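You operate a simulated robot arm through the tools that you are given. There is no shell and no other tool. Be economical: measure what you need, move in short steps, check, and stop when the job is done.

Carry out the task below with a simulated robot arm. There is one attempt and no reset: what you move stays moved.

TASK
Take the grey block and leave it on top of the grey spool. Then fetch the purple ink pad and set it on top of the blue spool.

It is judged by the outcome, as a careful person would: the job done as asked, and still so three seconds after it is handed in. It fails if anything else is knocked over, pushed out of place, dropped, spilled or broken.

THE ROBOT
A 7-joint arm with a two-finger parallel gripper, fixed in place. Base frame: the origin is at the foot of the arm, x ahead of it, y to its left, z up; the work surface is at about z = 820. Lengths are in mm, angles in degrees, forces in N, time in s.
With the tool pointing down near the work surface it reaches from about 300 to 700 mm from the base axis. Its first joint turns from -66.0 to 66.0 degrees. Payload 1.57 kg.
Tool frame: the origin (TCP) lies between the finger pads and is the grasp point; the fingertips stand 30 mm ahead of it; z points along the fingers, y is the line along which they close. The gripper opens to 110 mm. The fingers are 24 mm wide and 12 mm thick; the gripper's body (48 by 112 mm) begins 78 mm behind the TCP.
Orientation is that of the tool frame in the base frame, as a unit quaternion [x, y, z, w]. With the fingers straight down and closing along the base's y, the tool's x points along the base's -x, its y along +y and its z along -z.

THE INTERFACE
- The arm moves only by the tool arm_command. Its argument "plan" is one flat list of numbers, 6 for each row, row after row: the shift along the tool's x, y, z in mm, then the turn, a rotation vector about the tool's x, y, z in rad. In form: [tx, ty, tz, wx, wy, wz, tx, ty, tz, wx, wy, wz, ...]. A call has 1 to 12 rows; each row shifts and turns the commanded pose from where the row before left it, along the tool's axes as they then stand. "jaw" is the opening, from 0 (shut) to 1 (fully open), set as the call begins (left out, the last holds). A row lasts 0.2 s, in which the tool goes at most 50 mm and 8.6 degrees; a call with a longer step from one row to the next is refused whole, and so is a gripper value outside its range. A pose out of reach is approached as far as the arm can. The call stops where the force on the tool passes 40 N (or 10 N more than at its start, if that is more) or the arm is blocked; 0.2 s more then pass. The fingers move at their own pace (about 108 mm/s each) and stop on an object; they squeeze with about 30 N. The grip force told is the motor's: it shows also when the fingers shut on nothing. Time passes only in rows, and 0.2 s behind the last, so rows that do not move let the fingers close. It gives the time, the measured TCP pose, the force on the tool (base axes), the opening and the grip force at its end, in the units of the frame above (readings bear some noise).
- Cameras (640 x 400 px; columns grow to the right, rows downward): "scene" is fixed at [149, -376.4, 1417]; the picture's right is [0.91, -0.43, 0.00], its down [-0.19, -0.40, -0.90] and it looks along [0.38, 0.81, -0.44] (base axes); focal length 343 px, centre (320, 200). "wrist" rides on the gripper at [-36, 0, -80] in the tool frame; the picture's right is [0.00, -1.00, 0.00], its down [0.97, 0.00, -0.24] and it looks along [0.24, 0.00, 0.97] (tool axes); focal length 218 px, centre (320, 200).
- capture(camera): a new picture of that camera. No time passes.
- pixel_to_xyz(camera, pixels): there is no depth. For up to 12 entries [column, row, z] of the newest picture of that camera ("zoom" is the newest enlarged one), the place [x, y] in the base frame at which the ray of that pixel passes the height z, good to about 2 mm. No time passes.
- zoom(camera, box): a new picture of the part [left, top, right, bottom] of that camera's present view, enlarged. No time passes.
- sign_off(): hands the job in; it is judged then, once.

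Work in short steps. Measure before you move; look again where a grasp or a placing could have gone wrong, and mend it. You have 80 turns and 38 pictures in all, the two below and enlarged ones among them. Open the gripper and draw the arm clear of the work before you hand the job in, unless the task says otherwise; then end with one line.

The tools are called after "Call:" as name(argument=value, ...) on one line, values as JSON. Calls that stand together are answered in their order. arm_command: Moves the arm, as the interface text tells. Its arguments: {"type":"object","properties":{"plan":{"type":"array"},"jaw":{"type":"number"}},"required":["plan"]} The other tools are called the same way: capture (camera) takes a picture; pixel_to_xyz (camera, pixels) gives the place at which the rays of pixels pass given heights; zoom (camera, box) takes an enlarged picture of a part of a camera's view; sign_off () hands the job in.

At the start:

```text
t: 0.0
eef_pos: [370.5, 277.5, 1073.7]
orientation: [0.0, 1.0, 0.001, 0.0]
contact_force: [0.3, -0.7, -0.3]
width: 110.0
gripper_force: 0.0
```

scene: 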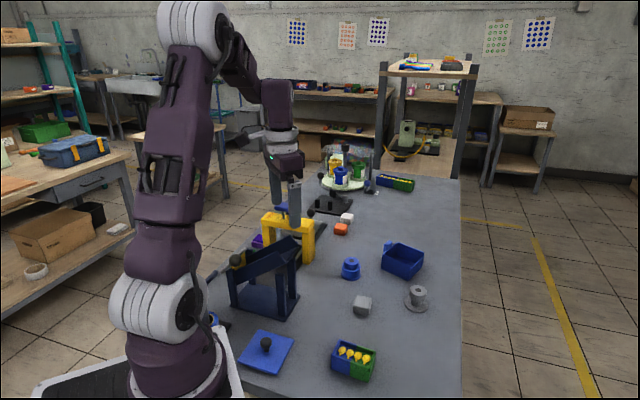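
wrist: 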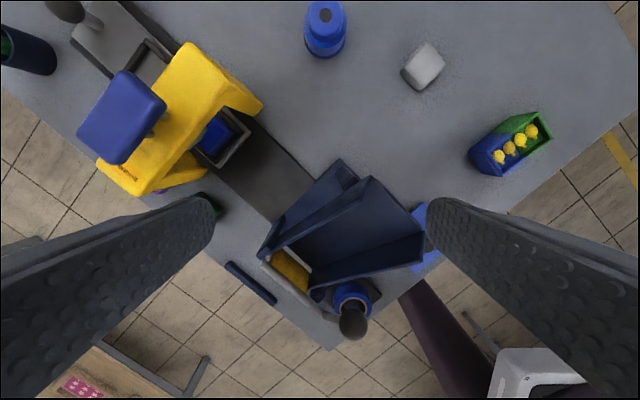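

The scene shows a grey block near (362,305), a grey spool near (417,297) and a blue spool near (350,268). The purple pad may be near (257,241), so I'll zoom in to measure.

Call:
zoom(camera="scene", box=[320, 230, 460, 325])

Call:
zoom(camera="scene", box=[220, 140, 400, 260])

```text
4.21 times, centred on (390, 278) of scene
```

zoom: 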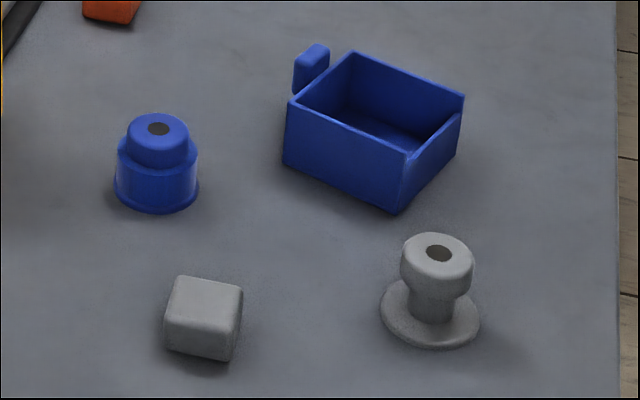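

```text
3.33 times, centred on (310, 200) of scene
```

zoom: 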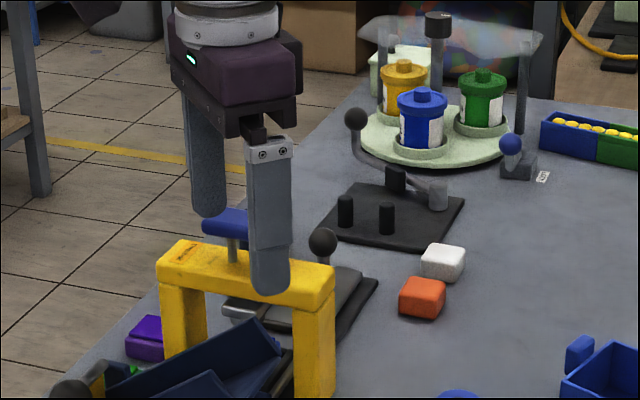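

Zoom pixels map back to: grey spool top (418,290), its base (416,305), block top (363,301) and bottom (361,315), blue spool top (351.5,261) and base (351,276). I'll project these, along with the same objects in the wrist picture.

Call:
pixel_to_xyz(camera="scene", pixels=[[417.8, 290, 820], [417.8, 290, 870], [416.2, 305, 824], [363, 301, 850], [363, 301, 860], [351.5, 261, 870], [351.5, 261, 880], [351.3, 276, 822], [262, 240, 840], [262, 240, 850]])

Call:
pixel_to_xyz(camera="wrist", pixels=[[428, 61, 850], [428, 61, 860], [325, 15, 870], [325, 15, 880], [325, 40, 822], [445, 52, 850], [413, 55, 850], [419, 44, 850], [445, 63, 850]])

Call:
zoom(camera="wrist", box=[300, 0, 560, 163])

Call:
zoom(camera="wrist", box=[0, 0, 320, 200])

```text
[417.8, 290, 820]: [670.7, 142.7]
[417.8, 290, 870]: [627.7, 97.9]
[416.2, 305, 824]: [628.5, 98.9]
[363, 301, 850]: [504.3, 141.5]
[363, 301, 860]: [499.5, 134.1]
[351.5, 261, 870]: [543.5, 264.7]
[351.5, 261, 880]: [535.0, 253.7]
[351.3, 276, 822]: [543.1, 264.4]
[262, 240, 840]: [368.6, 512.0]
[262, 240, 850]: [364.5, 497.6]
```

```text
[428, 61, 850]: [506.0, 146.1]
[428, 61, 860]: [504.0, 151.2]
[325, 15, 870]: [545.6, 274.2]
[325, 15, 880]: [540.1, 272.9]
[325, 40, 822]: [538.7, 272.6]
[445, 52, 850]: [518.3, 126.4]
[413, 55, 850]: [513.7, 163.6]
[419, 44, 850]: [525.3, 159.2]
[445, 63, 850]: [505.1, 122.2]
```

```text
2.45 times, centred on (430, 82) of wrist
```

zoom: 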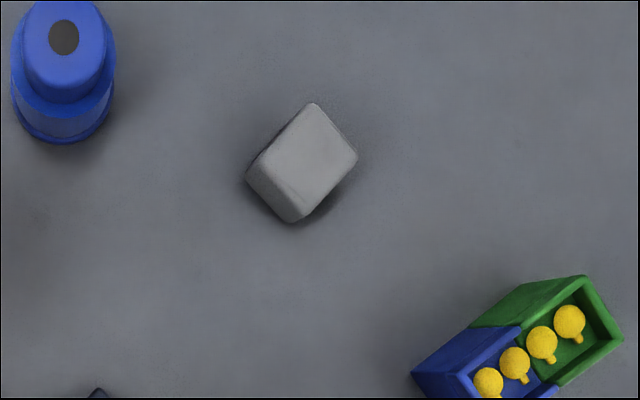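

```text
2.00 times, centred on (160, 100) of wrist
```

zoom: 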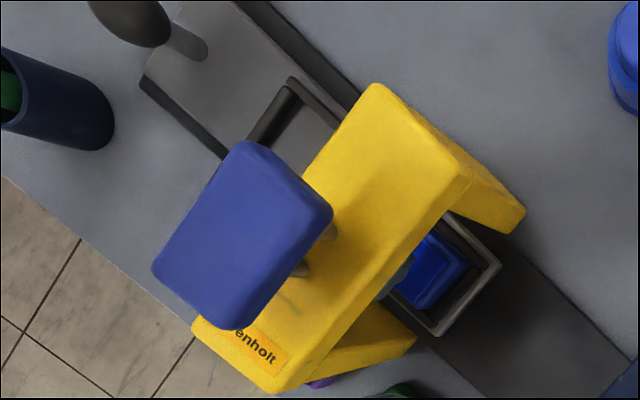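

The purple pad just shows behind the press. I'll do the block first and move above it to look straight down.

Call:
arm_command(plan=[-30, -27, 18, 0, 0, 0, -30, -27, 18, 0, 0, 0, -30, -27, 18, 0, 0, 0, -30, -27, 18, 0, 0, 0, -30, -27, 18, 0, 0, 0], jaw=1)

Call:
capture(camera="wrist")

```text
t: 1.2
eef_pos: [520.9, 144.9, 982.2]
orientation: [0.0, 1.0, 0.001, 0.0]
contact_force: [0.5, 0.2, -0.3]
width: 109.9
gripper_force: 0.0
```

```text
31 pictures are left
```

wrist: 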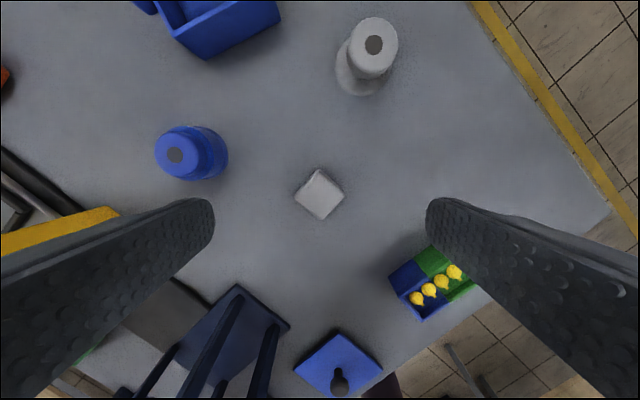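

Call:
zoom(camera="wrist", box=[272, 165, 368, 225])

Call:
pixel_to_xyz(camera="wrist", pixels=[[374, 45, 870], [374, 45, 880], [362, 75, 824], [176, 155, 870], [176, 155, 880], [196, 154, 822], [362, 48, 870], [387, 43, 870]])

```text
6.67 times, centred on (320, 195) of wrist
```

zoom: 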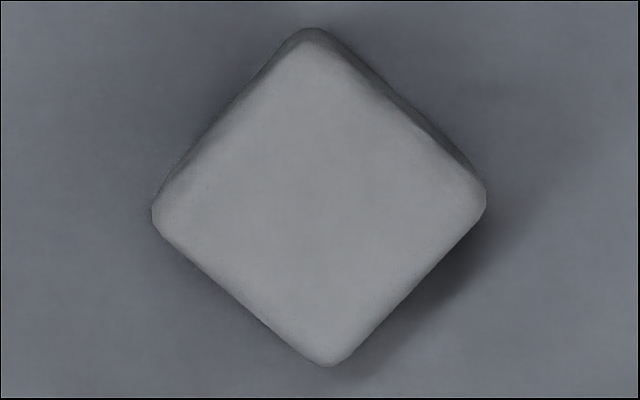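

```text
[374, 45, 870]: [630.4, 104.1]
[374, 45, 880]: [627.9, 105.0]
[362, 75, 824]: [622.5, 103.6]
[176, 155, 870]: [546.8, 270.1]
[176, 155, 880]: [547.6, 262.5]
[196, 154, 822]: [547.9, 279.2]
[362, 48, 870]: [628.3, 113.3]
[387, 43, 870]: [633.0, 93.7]
```

Call:
pixel_to_xyz(camera="zoom", pixels=[[318, 197, 850], [312, 28, 850], [487, 195, 850], [325, 365, 850], [153, 215, 850], [318, 197, 860]])

```text
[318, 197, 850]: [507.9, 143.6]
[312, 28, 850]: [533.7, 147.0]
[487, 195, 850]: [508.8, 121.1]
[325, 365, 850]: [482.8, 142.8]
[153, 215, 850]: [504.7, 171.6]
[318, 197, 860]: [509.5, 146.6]
```

The block centre is at about (507.5,145), it is 36 mm square with its edges at ~45°, and the grey spool is at about (629,103). I'll turn -48° so the fingers avoid the candle tray, centre over the block and descend partway to check.

Call:
arm_command(plan=[13.4, 0, 0, 0, 0, 0, 0, 0, 0, 0, 0, -0.14, 0, 0, 0, 0, 0, -0.14, 0, 0, 0, 0, 0, -0.14, 0, 0, 0, 0, 0, -0.14, 0, 0, 0, 0, 0, -0.14, 0, 0, 0, 0, 0, -0.138, 0, 0, 40, 0, 0, 0, 0, 0, 30, 0, 0, 0], jaw=0.7)

Call:
capture(camera="wrist")

```text
t: 3.2
eef_pos: [507.9, 142.1, 912.7]
orientation: [-0.407, 0.913, 0.0, 0.0]
contact_force: [0.4, 0.6, 0.2]
width: 77.0
gripper_force: 0.1
```

```text
29 pictures are left
```

wrist: 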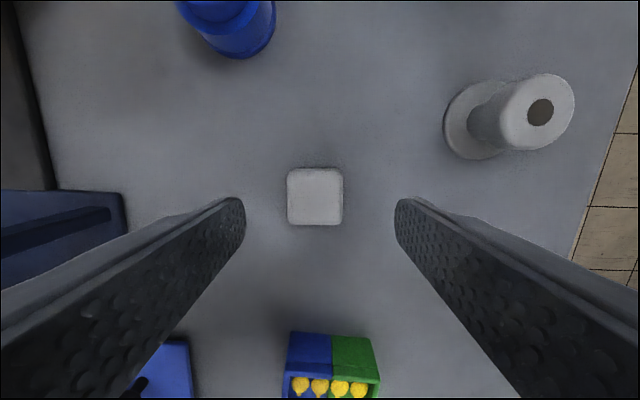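

The block is square to the jaws at (315,196). I'll check its centre and the spool from this view.

Call:
pixel_to_xyz(camera="wrist", pixels=[[315, 197, 850], [315, 170, 850], [315, 224, 850], [288, 197, 850], [342, 197, 850], [540, 112, 870], [540, 112, 880], [480, 122, 824]])

```text
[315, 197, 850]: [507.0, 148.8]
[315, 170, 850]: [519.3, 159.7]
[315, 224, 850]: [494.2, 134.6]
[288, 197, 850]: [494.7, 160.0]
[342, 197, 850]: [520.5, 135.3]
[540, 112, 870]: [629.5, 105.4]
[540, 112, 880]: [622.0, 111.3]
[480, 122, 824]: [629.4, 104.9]
```

Call:
arm_command(plan=[-1.5, 2, 0, 0, 0, 0, 0, 0, 30, 0, 0, 0, 0, 0, 26, 0, 0, 0])

Call:
arm_command(plan=[0, 0, 0, 0, 0, 0, 0, 0, 0, 0, 0, 0, 0, 0, 0, 0, 0, 0], jaw=0.2)

```text
t: 4.0
eef_pos: [507.7, 145.1, 858.4]
orientation: [-0.407, 0.913, -0.001, 0.001]
contact_force: [-0.9, -1.3, 0.0]
width: 76.7
gripper_force: 0.1
```

```text
t: 4.8
eef_pos: [508.0, 144.6, 858.2]
orientation: [-0.407, 0.914, 0.0, 0.0]
contact_force: [-0.1, 0.6, -0.7]
width: 38.6
gripper_force: 30.1
```

The block is held at 38.6 mm. I'll lift it and carry it over the grey spool at about (629,104.5).

Call:
arm_command(plan=[0, 0, 40, 0, 0, 0], jaw=0.2)

```text
t: 5.1
eef_pos: [508.6, 146.4, 849.7]
orientation: [-0.408, 0.913, -0.002, 0.002]
contact_force: [-19.0, -1.6, 43.9]
width: 38.9
gripper_force: 30.0
stopped in row 1: the force on the tool passed its limit (the readings are from after the stop); the commanded pose is now the measured one
```

I had the sign wrong: +z is down, so the tips pressed the table and the force guard stopped the move. The grip still reads 30 N. Now I'll lift with -z.

Call:
arm_command(plan=[0, 0, -20, 0, 0, 0, 0, 0, -40, 0, 0, 0, 0, 0, -40, 0, 0, 0])

Call:
capture(camera="wrist")

```text
t: 5.9
eef_pos: [511.5, 144.2, 944.7]
orientation: [-0.407, 0.913, 0.0, 0.003]
contact_force: [-0.2, 0.3, -1.0]
width: 38.7
gripper_force: 30.5
```

```text
28 pictures are left
```

wrist: 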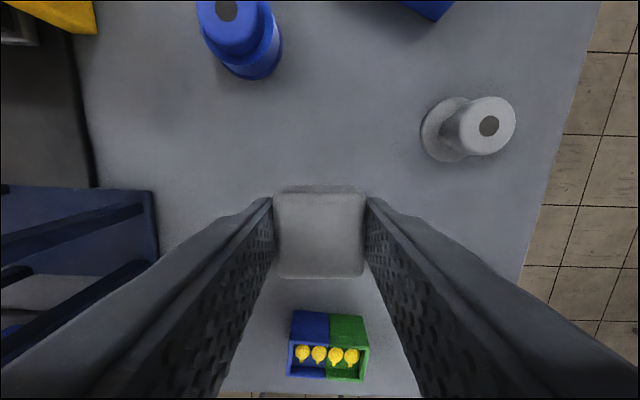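

The block hangs level, with its bottom about level with the fingertips. I'll compute the block's centre and re-measure the spool.

Call:
pixel_to_xyz(camera="wrist", pixels=[[320, 235, 945], [320, 195, 945], [320, 278, 945], [320, 235, 950], [489, 126, 870], [489, 126, 875], [489, 126, 865], [455, 130, 824]])

Call:
zoom(camera="scene", box=[330, 220, 450, 320])

```text
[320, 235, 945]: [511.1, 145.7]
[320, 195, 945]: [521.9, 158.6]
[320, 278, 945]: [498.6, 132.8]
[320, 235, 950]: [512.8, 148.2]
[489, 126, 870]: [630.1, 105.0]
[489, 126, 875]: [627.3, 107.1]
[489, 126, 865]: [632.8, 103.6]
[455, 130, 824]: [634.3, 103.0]
```

```text
4.00 times, centred on (390, 270) of scene
```

zoom: 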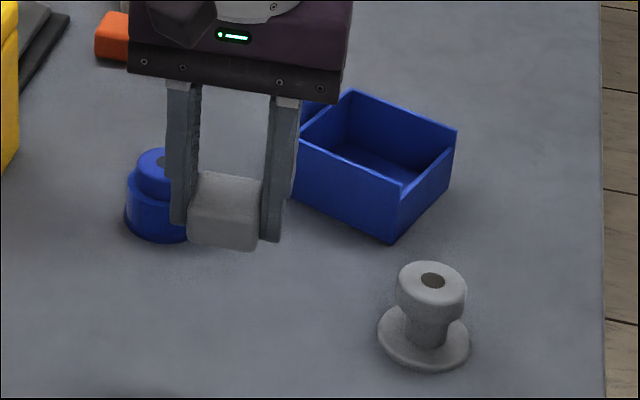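

Call:
arm_command(plan=[-12.4, -28.7, 0, 0, 0, 0, -12.4, -28.7, 0, 0, 0, 0, -12.4, -28.7, 0, 0, 0, 0, -12.4, -28.7, 0, 0, 0, 0, 0, 0, 0, 0, 0, 0])

Call:
capture(camera="wrist")

Call:
zoom(camera="scene", box=[370, 220, 466, 320])

```text
t: 7.1
eef_pos: [630.3, 103.5, 949.6]
orientation: [-0.406, 0.914, 0.0, 0.002]
contact_force: [-0.2, 0.2, -0.2]
width: 38.9
gripper_force: 29.5
```

```text
26 pictures are left
```

wrist: 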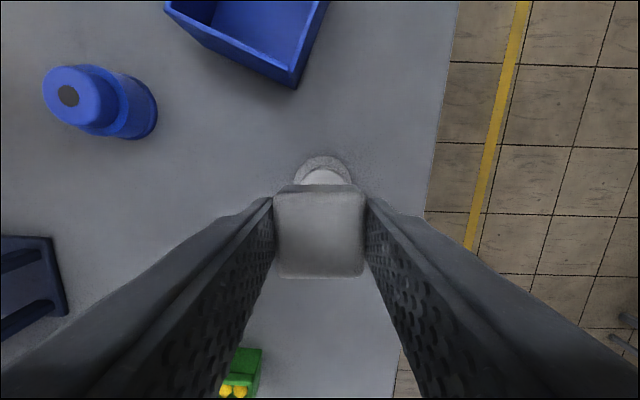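

```text
4.00 times, centred on (418, 270) of scene
```

zoom: 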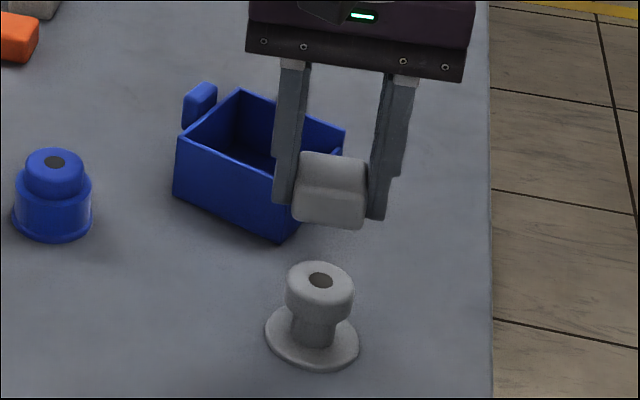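

The spool base rim is centred at column 322 under the block. I'll lower to about 10 mm above the spool top, then approach in small steps.

Call:
arm_command(plan=[0, 0, 20, 0, 0, 0, 0, 0, 18, 0, 0, 0, 0, 0, 0, 0, 0, 0])

Call:
zoom(camera="scene", box=[370, 240, 466, 320])

```text
t: 7.9
eef_pos: [629.8, 104.8, 913.5]
orientation: [-0.406, 0.914, -0.002, 0.004]
contact_force: [-1.3, 0.5, -0.1]
width: 38.6
gripper_force: 29.9
```

```text
5.00 times, centred on (418, 280) of scene
```

zoom: 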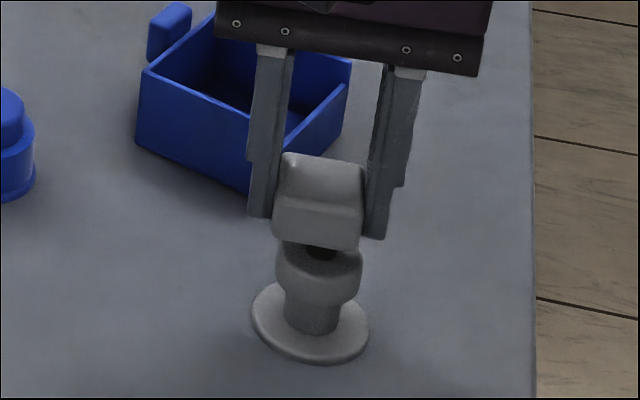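

Call:
arm_command(plan=[0, 0, 4, 0, 0, 0, 0, 0, 3, 0, 0, 0, 0, 0, 0, 0, 0, 0])

Call:
arm_command(plan=[0, 0, 2, 0, 0, 0, 0, 0, 0, 0, 0, 0])

Call:
arm_command(plan=[0, 0, 2, 0, 0, 0, 0, 0, 0, 0, 0, 0])

```text
t: 8.7
eef_pos: [628.8, 106.4, 906.7]
orientation: [-0.407, 0.914, 0.0, 0.003]
contact_force: [0.4, 0.2, -0.7]
width: 38.8
gripper_force: 29.9
```

```text
t: 9.3
eef_pos: [629.5, 106.1, 902.7]
orientation: [-0.407, 0.914, 0.0, 0.003]
contact_force: [-0.8, -0.5, 0.8]
width: 38.9
gripper_force: 29.8
```

```text
t: 9.9
eef_pos: [629.0, 105.5, 900.9]
orientation: [-0.407, 0.914, -0.001, 0.003]
contact_force: [-0.2, -1.0, -0.1]
width: 38.7
gripper_force: 30.1
```

Call:
zoom(camera="scene", box=[386, 250, 450, 310])

```text
6.67 times, centred on (418, 280) of scene
```

zoom: 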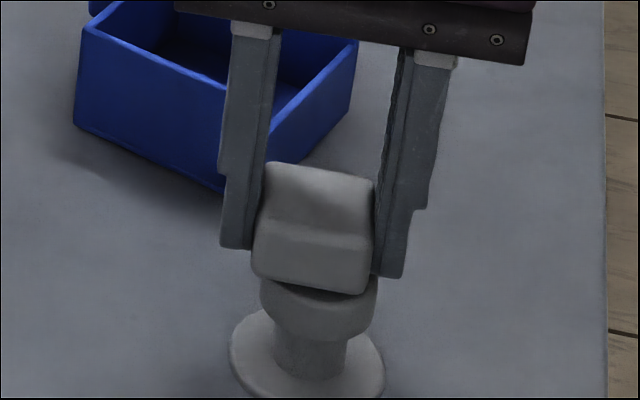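

Call:
arm_command(plan=[0, 0, 2, 0, 0, 0, 0, 0, 0, 0, 0, 0])

Call:
arm_command(plan=[0, 0, 1.5, 0, 0, 0, 0, 0, 0, 0, 0, 0])

```text
t: 10.5
eef_pos: [629.3, 106.4, 899.6]
orientation: [-0.406, 0.914, -0.001, 0.004]
contact_force: [-0.2, 0.3, -0.9]
width: 38.9
gripper_force: 30.4
```

```text
t: 11.1
eef_pos: [629.6, 106.8, 897.2]
orientation: [-0.406, 0.914, -0.001, 0.003]
contact_force: [-0.6, 0.4, -0.6]
width: 38.9
gripper_force: 30.4
```

Call:
arm_command(plan=[0, 0, 1.5, 0, 0, 0, 0, 0, 0, 0, 0, 0])

Call:
arm_command(plan=[0, 0, 1.5, 0, 0, 0, 0, 0, 0, 0, 0, 0])

Call:
zoom(camera="scene", box=[386, 250, 450, 310])

```text
t: 11.7
eef_pos: [630.1, 106.9, 895.5]
orientation: [-0.407, 0.913, -0.001, 0.005]
contact_force: [-2.8, 1.5, 9.2]
width: 38.9
gripper_force: 30.1
```

```text
t: 12.3
eef_pos: [630.2, 105.9, 896.2]
orientation: [-0.407, 0.913, -0.002, 0.005]
contact_force: [-1.6, -0.2, 29.6]
width: 38.8
gripper_force: 29.7
```

```text
6.67 times, centred on (418, 280) of scene
```

zoom: 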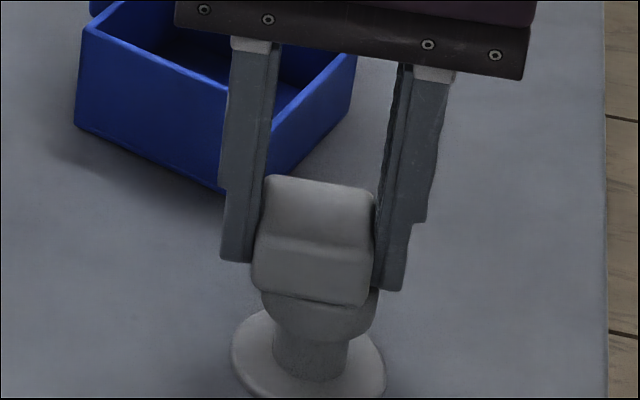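

It is in contact with 30 N upward. I'll ease off 1.5 mm and open modestly.

Call:
arm_command(plan=[0, 0, -1.5, 0, 0, 0, 0, 0, 0, 0, 0, 0])

Call:
arm_command(plan=[0, 0, 0, 0, 0, 0, 0, 0, 0, 0, 0, 0, 0, 0, 0, 0, 0, 0], jaw=0.6)

Call:
arm_command(plan=[0, 0, -30, 0, 0, 0, 0, 0, -40, 0, 0, 0, 0, 0, -40, 0, 0, 0, 0, 0, -40, 0, 0, 0, 0, 0, 0, 0, 0, 0])

Call:
capture(camera="scene")

Call:
capture(camera="wrist")

```text
t: 12.9
eef_pos: [630.0, 106.5, 895.1]
orientation: [-0.406, 0.914, -0.001, 0.005]
contact_force: [3.7, -1.3, 22.5]
width: 39.1
gripper_force: 30.2
```

```text
t: 13.7
eef_pos: [629.1, 105.4, 897.1]
orientation: [-0.407, 0.913, -0.001, 0.005]
contact_force: [0.1, -1.3, 37.2]
width: 66.4
gripper_force: 0.7
```

```text
t: 14.9
eef_pos: [631.0, 106.3, 1047.1]
orientation: [-0.407, 0.914, 0.0, 0.002]
contact_force: [0.1, -0.3, 0.2]
width: 66.0
gripper_force: 0.1
```

```text
21 pictures are left
```

scene: 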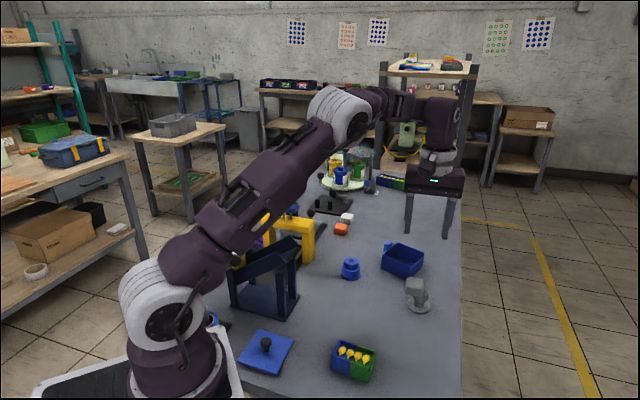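

```text
20 pictures are left
```

wrist: 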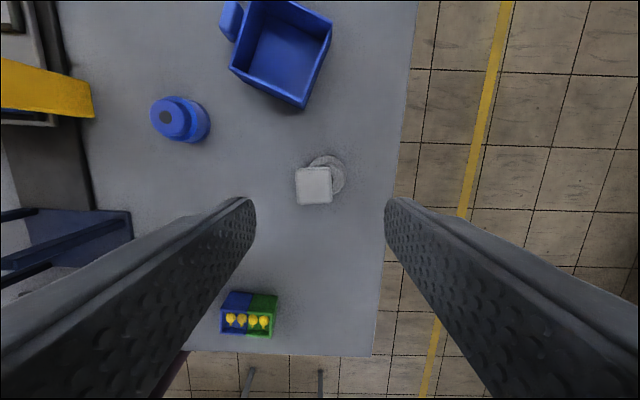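

The block is on the spool, but it looks offset from the base disc. I'll zoom in to measure.

Call:
zoom(camera="wrist", box=[280, 145, 360, 215])

Call:
zoom(camera="scene", box=[386, 260, 450, 320])

```text
5.71 times, centred on (320, 180) of wrist
```

zoom: 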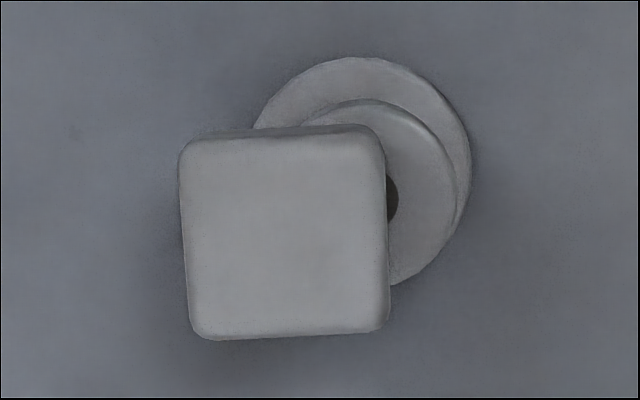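

```text
6.67 times, centred on (418, 290) of scene
```

zoom: 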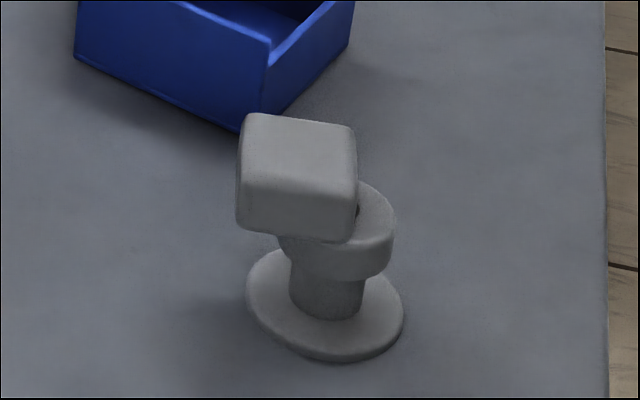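

While releasing, the fingertips were resting on the spool's wide flange and dragged the block off centre. I'll measure both and regrasp higher to recentre it.

Call:
pixel_to_xyz(camera="wrist", pixels=[[314.1, 186.3, 895], [314.1, 186.3, 895], [327.7, 179, 866], [327.7, 179, 866], [327.3, 173.5, 824]])

Call:
pixel_to_xyz(camera="scene", pixels=[[414.5, 283, 895], [422.5, 293, 866], [418.7, 305.7, 824]])

```text
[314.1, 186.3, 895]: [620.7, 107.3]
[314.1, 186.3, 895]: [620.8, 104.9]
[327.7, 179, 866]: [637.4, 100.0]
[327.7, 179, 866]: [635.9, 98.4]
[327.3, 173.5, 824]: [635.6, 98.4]
```

```text
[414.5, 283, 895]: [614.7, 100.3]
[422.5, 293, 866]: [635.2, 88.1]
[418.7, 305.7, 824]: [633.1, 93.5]
```

Block is at about (620.8,106) and spool centre about (636,98.5). I'll shift over the block, lower to 950 and look.

Call:
arm_command(plan=[6, 6.6, 0, 0, 0, -0.035, 0, 0, 40, 0, 0, 0, 0, 0, 40, 0, 0, 0, 0, 0, 17, 0, 0, 0, 0, 0, 0, 0, 0, 0], jaw=0.7)

Call:
capture(camera="wrist")

```text
t: 16.1
eef_pos: [620.6, 106.8, 950.1]
orientation: [-0.423, 0.906, -0.001, 0.003]
contact_force: [0.8, 1.1, 0.2]
width: 77.2
gripper_force: 0.0
```

```text
17 pictures are left
```

wrist: 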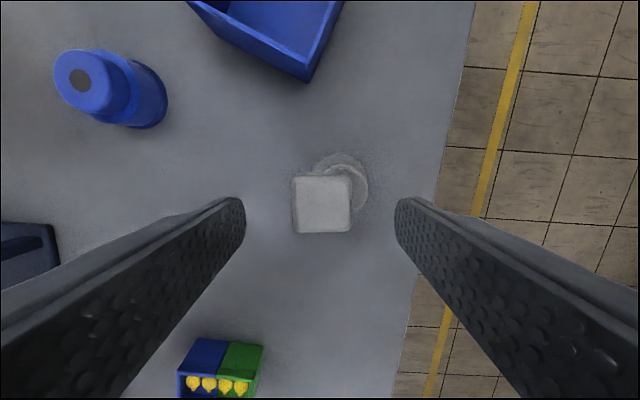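

Well centred (321,204). I'll descend to TCP 906 so the tips stay ~10 mm above the flange, then grip.

Call:
arm_command(plan=[0, 0, 24, 0, 0, 0, 0, 0, 20, 0, 0, 0, 0, 0, 0, 0, 0, 0])

Call:
arm_command(plan=[0, 0, 0, 0, 0, 0, 0, 0, 0, 0, 0, 0, 0, 0, 0, 0, 0, 0], jaw=0.2)

Call:
arm_command(plan=[0, 0, -15, 0, 0, 0, 0, 0, 0, 0, 0, 0])

Call:
capture(camera="wrist")

Call:
zoom(camera="scene", box=[386, 250, 450, 310])

```text
t: 16.9
eef_pos: [621.6, 107.4, 904.9]
orientation: [-0.423, 0.906, -0.001, 0.003]
contact_force: [0.8, 0.4, 0.5]
width: 76.8
gripper_force: 0.1
```

```text
t: 17.7
eef_pos: [621.2, 108.0, 904.7]
orientation: [-0.422, 0.906, -0.002, 0.004]
contact_force: [-0.2, 1.0, 0.4]
width: 38.8
gripper_force: 30.3
```

```text
t: 18.3
eef_pos: [620.0, 107.6, 921.3]
orientation: [-0.422, 0.906, -0.001, 0.004]
contact_force: [0.3, -0.2, -0.7]
width: 38.9
gripper_force: 29.7
```

```text
16 pictures are left
```

wrist: 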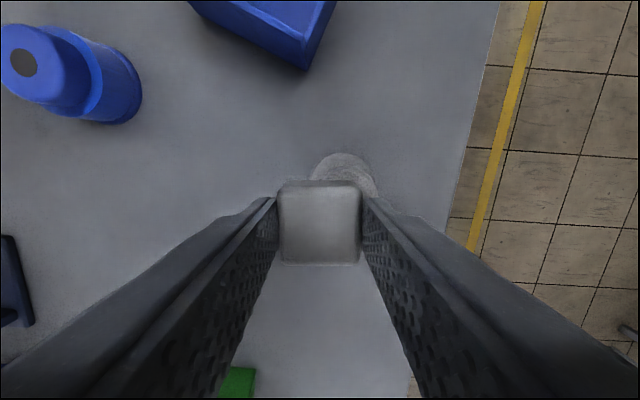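

```text
6.67 times, centred on (418, 280) of scene
```

zoom: 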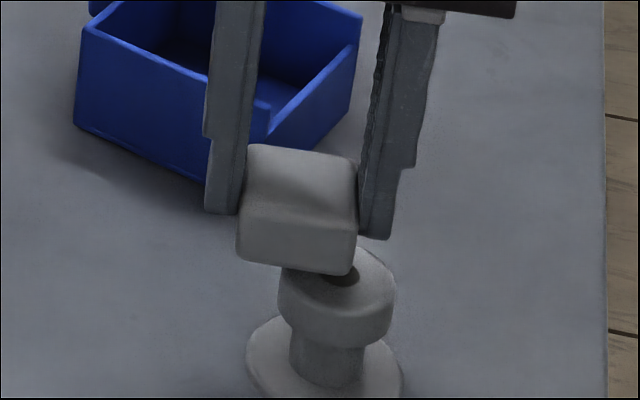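

Call:
pixel_to_xyz(camera="wrist", pixels=[[309, 190, 822], [378, 190, 822], [343.5, 153, 824], [320, 223, 910]])

```text
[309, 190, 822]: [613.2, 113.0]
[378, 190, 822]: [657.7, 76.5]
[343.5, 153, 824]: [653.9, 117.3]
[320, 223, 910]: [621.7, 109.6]
```

Rim measurements put the spool centre at about (636,98). I'll shift (-2.5,-18) in the tool frame and verify.

Call:
arm_command(plan=[-2.5, -18, 0, 0, 0, 0, 0, 0, 0, 0, 0, 0])

Call:
capture(camera="wrist")

Call:
zoom(camera="scene", box=[386, 250, 450, 310])

```text
t: 18.9
eef_pos: [636.4, 96.3, 918.9]
orientation: [-0.423, 0.906, -0.001, 0.003]
contact_force: [0.1, -0.2, -0.2]
width: 38.8
gripper_force: 30.2
```

```text
14 pictures are left
```

wrist: 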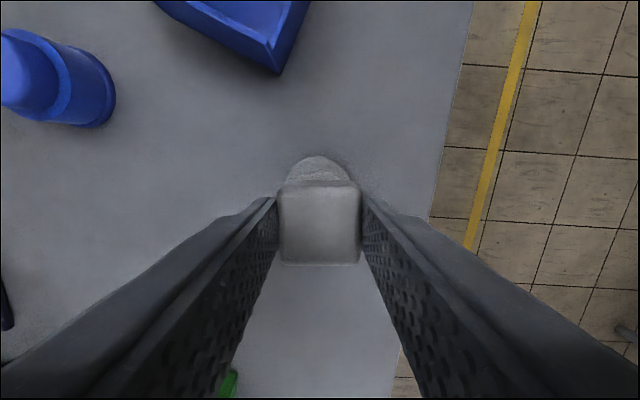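

```text
6.67 times, centred on (418, 280) of scene
```

zoom: 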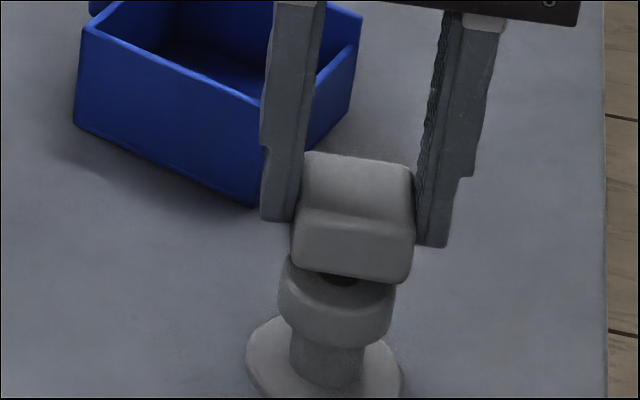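

The scene hints at a ~2–3 mm overshoot, so I'll nudge back 2 mm and lower gradually until light contact, with the tips staying above the flange.

Call:
arm_command(plan=[0, 2, 6, 0, 0, 0, 0, 0, 4, 0, 0, 0, 0, 0, 0, 0, 0, 0])

Call:
arm_command(plan=[0, 0, 2, 0, 0, 0, 0, 0, 0, 0, 0, 0])

Call:
arm_command(plan=[0, 0, 1.5, 0, 0, 0, 0, 0, 0, 0, 0, 0])

```text
t: 19.7
eef_pos: [634.4, 97.7, 910.1]
orientation: [-0.423, 0.906, -0.001, 0.003]
contact_force: [0.5, -0.8, -0.1]
width: 38.9
gripper_force: 29.8
```

```text
t: 20.3
eef_pos: [634.6, 97.0, 908.2]
orientation: [-0.423, 0.906, -0.001, 0.003]
contact_force: [-0.9, -0.4, -0.7]
width: 38.8
gripper_force: 30.3
```

```text
t: 20.9
eef_pos: [634.7, 98.0, 905.2]
orientation: [-0.423, 0.906, -0.002, 0.004]
contact_force: [-0.6, 0.2, 0.0]
width: 38.8
gripper_force: 29.7
```

Call:
arm_command(plan=[0, 0, 1, 0, 0, 0, 0, 0, 0, 0, 0, 0])

Call:
arm_command(plan=[0, 0, 0.7, 0, 0, 0, 0, 0, 0, 0, 0, 0])

```text
t: 21.5
eef_pos: [635.7, 98.0, 905.0]
orientation: [-0.423, 0.906, -0.001, 0.003]
contact_force: [-1.0, 0.5, -1.1]
width: 38.8
gripper_force: 30.7
```

```text
t: 22.1
eef_pos: [634.8, 98.1, 904.6]
orientation: [-0.423, 0.906, -0.001, 0.005]
contact_force: [0.2, 1.4, 4.1]
width: 38.9
gripper_force: 30.3
```

There is light contact of 4 N, so I'll release and rise.

Call:
arm_command(plan=[0, 0, 0, 0, 0, 0, 0, 0, 0, 0, 0, 0, 0, 0, 0, 0, 0, 0], jaw=0.7)

Call:
arm_command(plan=[0, 0, -30, 0, 0, 0, 0, 0, -40, 0, 0, 0, 0, 0, -40, 0, 0, 0, 0, 0, -40, 0, 0, 0, 0, 0, 0, 0, 0, 0])

Call:
capture(camera="wrist")

```text
t: 22.9
eef_pos: [633.9, 96.8, 904.0]
orientation: [-0.423, 0.906, -0.002, 0.003]
contact_force: [0.4, -0.3, 0.2]
width: 76.9
gripper_force: 0.0
```

```text
t: 24.1
eef_pos: [633.2, 98.9, 1056.0]
orientation: [-0.423, 0.906, -0.002, 0.004]
contact_force: [-0.3, -1.1, -0.1]
width: 77.2
gripper_force: 0.0
```

```text
12 pictures are left
```

wrist: 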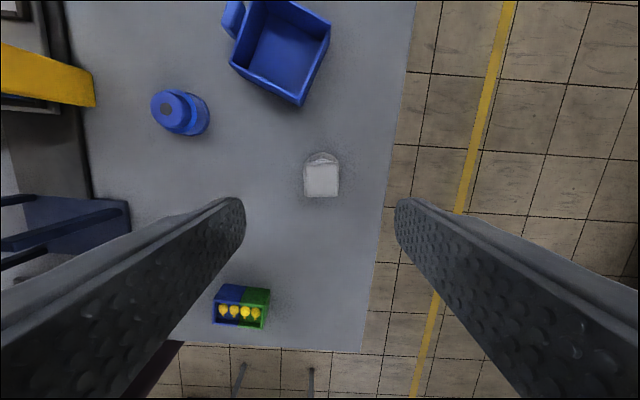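

The block is now centred on the grey spool. Next is the purple pad, which is mostly hidden behind the press, so I'll estimate press height and pad position from the fixed scene camera.

Call:
pixel_to_xyz(camera="scene", pixels=[[308, 262, 820], [313, 222, 930], [313, 222, 950], [262, 218, 930], [262, 218, 950], [265, 246, 820], [257, 249, 820], [257, 238, 835], [257, 238, 845]])

Call:
pixel_to_xyz(camera="wrist", pixels=[[166, 109, 870], [166, 109, 866], [95, 104, 930]])

Call:
zoom(camera="scene", box=[230, 190, 334, 265])

```text
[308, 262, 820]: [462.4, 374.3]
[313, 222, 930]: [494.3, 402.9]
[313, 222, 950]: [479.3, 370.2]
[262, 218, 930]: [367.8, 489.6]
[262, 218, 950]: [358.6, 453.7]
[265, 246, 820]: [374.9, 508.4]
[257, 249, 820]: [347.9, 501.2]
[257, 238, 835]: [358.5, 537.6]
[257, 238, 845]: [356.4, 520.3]
```

```text
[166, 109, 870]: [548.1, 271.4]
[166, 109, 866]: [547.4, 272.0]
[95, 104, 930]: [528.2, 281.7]
```

```text
5.33 times, centred on (282, 228) of scene
```

zoom: 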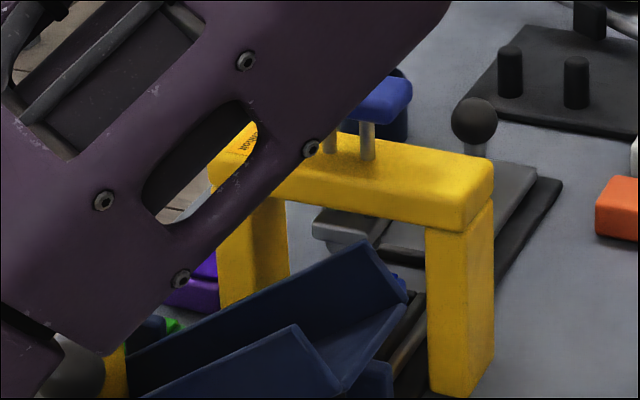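

The press beam top is ~950 and its handle ~990, with the pad behind its far leg at around (355,515). I'll fly high to above there and look down.

Call:
arm_command(plan=[0, 0, -45, 0, 0, 0, -10, 42, 0, 0, 0, 0, -10, 42, 0, 0, 0, 0, -10, 42, 0, 0, 0, 0, -10, 42, 0, 0, 0, 0, -10, 42, 0, 0, 0, 0, -10, 42, 0, 0, 0, 0, -10, 42, 0, 0, 0, 0, -10, 42, 0, 0, 0, 0, -10, 42, 0, 0, 0, 0, -10, 42, 0, 0, 0, 0, -10, 42, 0, 0, 0, 0])

Call:
capture(camera="wrist")

```text
t: 26.7
eef_pos: [350.9, 479.1, 1096.6]
orientation: [-0.423, 0.906, -0.001, 0.004]
contact_force: [0.6, 0.6, -0.3]
width: 76.9
gripper_force: 0.1
```

```text
10 pictures are left
```

wrist: 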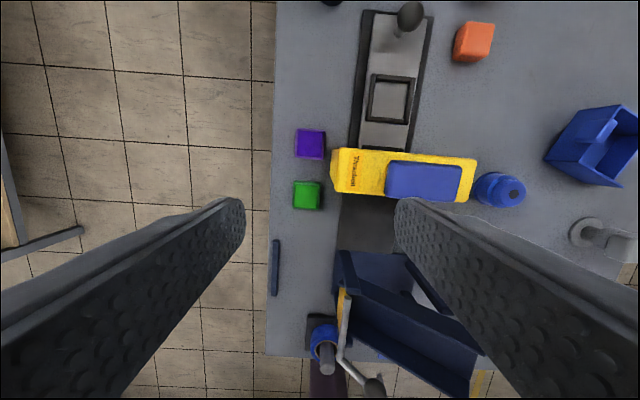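

The pad is clearly visible at (310,144), aligned with the tool axes, with a green block below it at (306,195) and the press end at column 331. I'll zoom in and measure.

Call:
zoom(camera="wrist", box=[260, 110, 372, 180])

Call:
pixel_to_xyz(camera="wrist", pixels=[[296, 130, 840], [325, 130, 840], [310, 143, 840], [295, 158, 840], [324, 159, 840], [332, 148, 950], [331, 192, 950], [306, 195, 840], [273, 130, 820], [320, 182, 845], [295, 182, 845], [477, 156, 950]])

```text
5.71 times, centred on (316, 145) of wrist
```

zoom: 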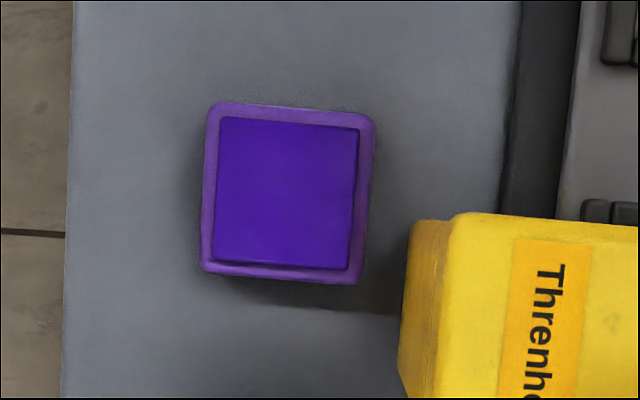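

```text
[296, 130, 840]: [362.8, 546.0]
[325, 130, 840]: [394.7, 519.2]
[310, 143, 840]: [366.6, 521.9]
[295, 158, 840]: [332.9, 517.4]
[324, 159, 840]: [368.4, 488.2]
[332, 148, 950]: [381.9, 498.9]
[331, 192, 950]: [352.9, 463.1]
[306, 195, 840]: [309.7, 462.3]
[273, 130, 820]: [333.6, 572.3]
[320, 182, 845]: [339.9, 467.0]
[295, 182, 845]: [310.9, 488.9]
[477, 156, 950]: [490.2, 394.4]
```

The pad centre is about (364.6,518), 41 mm square, and the press end starts ~26 mm to its right (tool -y). I'll turn about -86° so the fingers close parallel to the press end, biased 7 mm away from the press, and check from above.

Call:
arm_command(plan=[-38.5, 21.3, 0, 0, 0, 0, 0, 0, 0, 0, 0, -0.1364, 0, 0, 0, 0, 0, -0.1364, 0, 0, 0, 0, 0, -0.1364, 0, 0, 0, 0, 0, -0.1364, 0, 0, 0, 0, 0, -0.1364, 0, 0, 0, 0, 0, -0.1364, 0, 0, 0, 0, 0, -0.1364, 0, 0, 0, 0, 0, -0.1364, 0, 0, 0, 0, 0, -0.1364, 0, 0, 0, 0, 0, -0.1364, 0, 0, 0, 0, 0, -0.1364], jaw=0.58)

Call:
arm_command(plan=[0, 0, 30, 0, 0, 0, 0, 0, 30, 0, 0, 0, 0, 0, 30, 0, 0, 0, 0, 0, 0, 0, 0, 0])

Call:
capture(camera="wrist")

```text
t: 29.3
eef_pos: [352.8, 488.4, 1098.3]
orientation: [0.928, -0.373, 0.003, -0.002]
contact_force: [0.5, 0.0, 0.1]
width: 63.7
gripper_force: 0.0
out of reach, approached as far as the arm can: row 1
```

```text
t: 30.3
eef_pos: [355.8, 487.4, 1009.0]
orientation: [0.928, -0.374, 0.003, -0.002]
contact_force: [-0.5, 0.5, -1.5]
width: 63.7
gripper_force: 0.0
```

```text
8 pictures are left
```

wrist: 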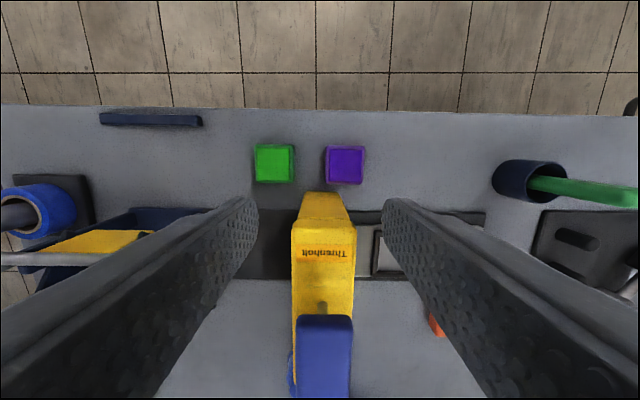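

Row 1 was clipped by reach at that height, and the arm is now at (355,487,1009), clear of everything. I'll re-measure the pad here.

Call:
pixel_to_xyz(camera="wrist", pixels=[[327, 147, 840], [362, 147, 840], [327, 184, 840], [364, 184, 840], [345, 165, 840], [293, 226, 950], [356, 228, 950], [305, 193, 945], [340, 193, 945], [294, 182, 840], [345, 318, 990]])

Call:
zoom(camera="wrist", box=[240, 130, 400, 230])

```text
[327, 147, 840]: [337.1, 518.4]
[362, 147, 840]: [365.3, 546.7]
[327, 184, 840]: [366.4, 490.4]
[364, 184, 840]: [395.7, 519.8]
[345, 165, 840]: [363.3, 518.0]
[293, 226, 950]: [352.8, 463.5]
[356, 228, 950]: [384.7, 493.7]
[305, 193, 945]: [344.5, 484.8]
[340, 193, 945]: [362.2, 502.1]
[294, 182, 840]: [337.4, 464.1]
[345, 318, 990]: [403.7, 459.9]
```

```text
4.00 times, centred on (320, 180) of wrist
```

zoom: 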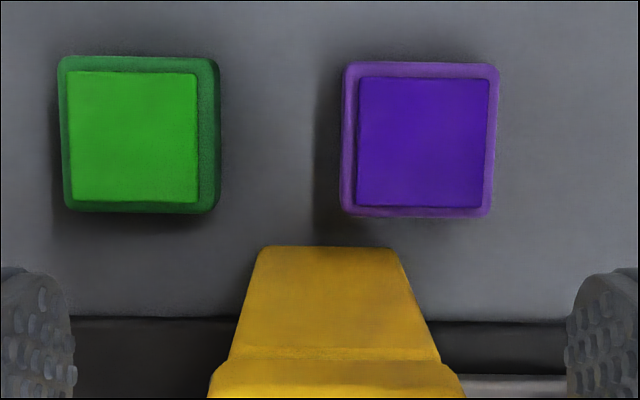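

Pad centre is about (366,518.3) and already aligned with the jaws. I'll move over it at this height, biased 7 mm away from the press.

Call:
arm_command(plan=[-10.5, -14.7, 0, 0, 0, 0, -10.6, -14.7, 0, 0, 0, 0, 0, 0, 0, 0, 0, 0])

```text
t: 31.1
eef_pos: [350.6, 520.4, 1007.4]
orientation: [0.935, -0.355, 0.007, 0.002]
contact_force: [0.0, -1.7, 0.6]
width: 63.7
gripper_force: 0.1
out of reach, approached as far as the arm can: row 2
```

It was clipped by reach again, stopping at (350.6,520.4). Lower heights may reach farther, so I'll descend to ~930, which is still above the pad and clear of the press.

Call:
arm_command(plan=[0, 0, 25, 0, 0, 0, 0, 0, 25, 0, 0, 0, 0, 0, 25, 0, 0, 0, 0, 0, 0, 0, 0, 0])

```text
t: 32.1
eef_pos: [363.1, 527.0, 934.3]
orientation: [0.928, -0.374, 0.002, -0.002]
contact_force: [0.3, -0.6, 0.3]
width: 64.0
gripper_force: 0.0
```

Lower, the pose recovered to (363,527,934). I'll check alignment.

Call:
arm_command(plan=[1, 3.5, 0, 0, 0, 0, 0, 0, 0, 0, 0, 0])

Call:
capture(camera="wrist")

```text
t: 32.7
eef_pos: [360.5, 522.2, 934.7]
orientation: [0.928, -0.374, 0.003, -0.002]
contact_force: [0.5, 0.6, -1.0]
width: 63.8
gripper_force: 0.0
```

```text
6 pictures are left
```

wrist: 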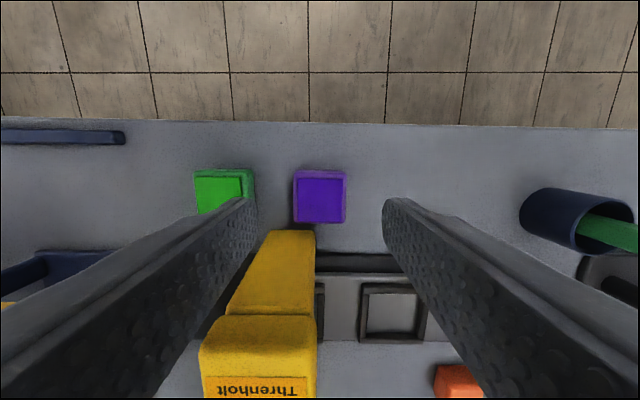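

Call:
pixel_to_xyz(camera="wrist", pixels=[[207, 315, 950], [316, 315, 950], [207, 315, 935], [316, 315, 935], [265, 231, 822], [315, 231, 822], [319.5, 197, 840], [252, 176, 840], [247, 208, 840]])

```text
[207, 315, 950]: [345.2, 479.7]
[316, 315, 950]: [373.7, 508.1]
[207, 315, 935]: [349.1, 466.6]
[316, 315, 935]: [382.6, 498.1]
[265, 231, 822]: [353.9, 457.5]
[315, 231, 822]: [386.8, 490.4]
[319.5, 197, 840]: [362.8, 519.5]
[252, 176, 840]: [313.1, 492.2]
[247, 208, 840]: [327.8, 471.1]
```

The press end plane is 33 mm away (body half-width 24) and the green block is >10 mm outside the finger, so it's clear. I'll descend to TCP ~857.

Call:
arm_command(plan=[0, 0, 25, 0, 0, 0, 0, 0, 25, 0, 0, 0, 0, 0, 18, 0, 0, 0, 0, 0, 9, 0, 0, 0, 0, 0, 0, 0, 0, 0])

Call:
arm_command(plan=[0, 0, 0, 0, 0, 0, 0, 0, 0, 0, 0, 0, 0, 0, 0, 0, 0, 0], jaw=0.2)

```text
t: 33.9
eef_pos: [357.9, 520.4, 855.4]
orientation: [0.928, -0.373, 0.002, -0.002]
contact_force: [-0.1, -0.8, -0.6]
width: 63.6
gripper_force: 0.0
```

```text
t: 34.7
eef_pos: [358.8, 520.7, 856.0]
orientation: [0.927, -0.374, 0.003, -0.001]
contact_force: [0.3, 0.5, 0.0]
width: 42.9
gripper_force: 30.5
```

Gripped at 42.9 mm. I'll lift straight up, then draw inward parallel to the press face while rising, to stay within reach.

Call:
arm_command(plan=[0, 0, -20, 0, 0, 0, 0, 0, -30, 0, 0, 0, 0, 0, -30, 0, 0, 0, -1, 14, -15, 0, 0, 0, -1, 14, -20, 0, 0, 0, -1, 14, -30, 0, 0, 0, 0, 0, -40, 0, 0, 0, 0, 0, -30, 0, 0, 0, 0, 0, 0, 0, 0, 0])

```text
t: 36.7
eef_pos: [324.8, 492.9, 1070.7]
orientation: [0.928, -0.373, 0.002, -0.003]
contact_force: [0.7, 1.3, -0.9]
width: 43.3
gripper_force: 29.9
```

Now at z 1071, the pad clears the press handle (~985). I'll carry it to above the blue spool.

Call:
arm_command(plan=[34.4, 0.7, 0, 0, 0, 0, 34.4, 0.7, 0, 0, 0, 0, 34.4, 0.7, 0, 0, 0, 0, 34.4, 0.7, 0, 0, 0, 0, 34.4, 0.7, 0, 0, 0, 0, 34.4, 0.7, 0, 0, 0, 0, 34.4, 0.7, 0, 0, 0, 0, 34.4, 0.7, 0, 0, 0, 0, 34.4, 0.7, 0, 0, 0, 0, 0, 0, 0, 0, 0, 0])

Call:
capture(camera="wrist")

```text
t: 38.9
eef_pos: [547.1, 271.1, 1072.9]
orientation: [0.928, -0.374, 0.003, -0.002]
contact_force: [1.4, 0.0, -0.8]
width: 42.9
gripper_force: 29.9
```

```text
5 pictures are left
```

wrist: 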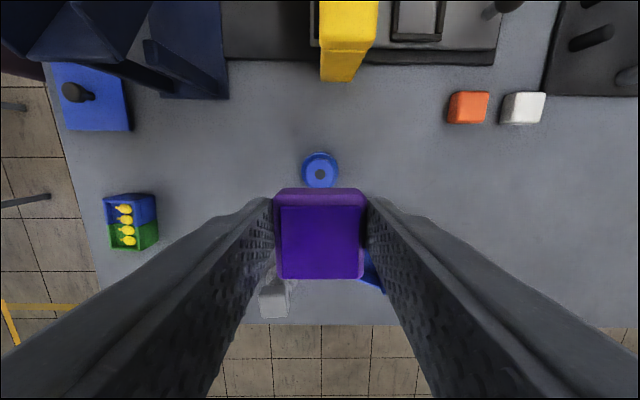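

Call:
pixel_to_xyz(camera="wrist", pixels=[[320, 174, 868], [320, 174, 868], [320, 170, 822], [320, 207, 1059], [320, 278, 1059], [320, 243, 1059], [320, 207, 1067], [320, 278, 1067]])

Call:
zoom(camera="wrist", box=[256, 140, 384, 290])

```text
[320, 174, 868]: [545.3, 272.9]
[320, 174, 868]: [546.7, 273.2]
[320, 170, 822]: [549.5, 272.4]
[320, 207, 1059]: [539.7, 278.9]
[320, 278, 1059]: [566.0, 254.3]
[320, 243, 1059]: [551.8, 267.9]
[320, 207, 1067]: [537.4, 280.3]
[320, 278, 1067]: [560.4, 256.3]
```

```text
2.67 times, centred on (320, 215) of wrist
```

zoom: 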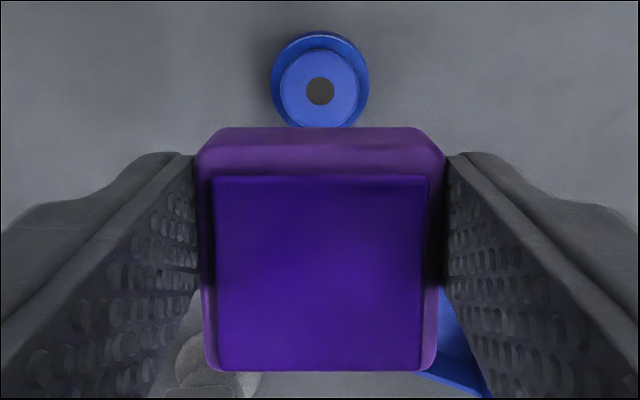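

Spool centre is about (547,272.5) and pad centre about (551,268), so I'll shift back 6 mm along tool x and descend to ~10 mm above contact (expected TCP ≈904).

Call:
arm_command(plan=[-6, -0.4, 0, 0, 0, 0, 0, 0, 40, 0, 0, 0, 0, 0, 40, 0, 0, 0, 0, 0, 40, 0, 0, 0, 0, 0, 36, 0, 0, 0, 0, 0, 0, 0, 0, 0])

Call:
zoom(camera="scene", box=[310, 220, 406, 280])

```text
t: 40.3
eef_pos: [540.0, 278.6, 915.5]
orientation: [0.927, -0.375, 0.003, -0.003]
contact_force: [0.1, 0.1, -1.0]
width: 43.1
gripper_force: 29.9
```

```text
6.67 times, centred on (358, 250) of scene
```

zoom: 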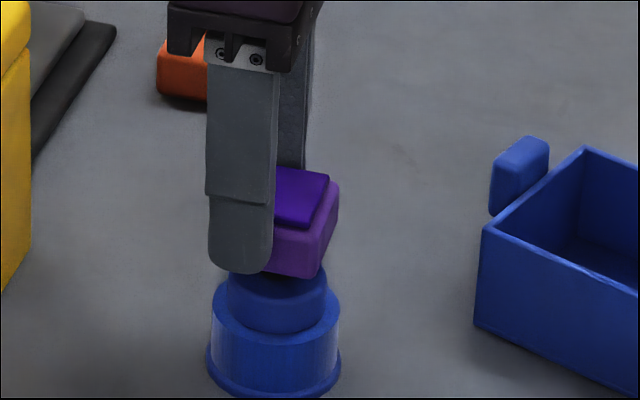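

The scene puts the pad centre at roughly column 276 versus spool top 278, and the readings suggest ~3 mm short. I'll nudge +2 mm and lower slowly.

Call:
arm_command(plan=[2, 0, 3, 0, 0, 0, 0, 0, 3, 0, 0, 0, 0, 0, 0, 0, 0, 0])

Call:
arm_command(plan=[0, 0, 2, 0, 0, 0, 0, 0, 0, 0, 0, 0])

Call:
arm_command(plan=[0, 0, 1.5, 0, 0, 0, 0, 0, 0, 0, 0, 0])

Call:
arm_command(plan=[0, 0, 1, 0, 0, 0, 0, 0, 0, 0, 0, 0])

```text
t: 41.1
eef_pos: [542.8, 277.2, 910.4]
orientation: [0.928, -0.374, 0.003, -0.002]
contact_force: [0.1, 0.5, -1.6]
width: 43.3
gripper_force: 30.1
```

```text
t: 41.7
eef_pos: [543.9, 277.7, 908.1]
orientation: [0.928, -0.374, 0.003, -0.003]
contact_force: [0.3, 0.9, -1.1]
width: 42.8
gripper_force: 29.7
```

```text
t: 42.3
eef_pos: [542.0, 276.9, 906.4]
orientation: [0.927, -0.374, 0.002, -0.002]
contact_force: [-1.0, 0.4, 0.1]
width: 43.0
gripper_force: 29.8
```

```text
t: 42.9
eef_pos: [542.6, 277.3, 904.4]
orientation: [0.927, -0.374, 0.003, -0.002]
contact_force: [-0.4, 0.6, -1.4]
width: 43.0
gripper_force: 30.3
```

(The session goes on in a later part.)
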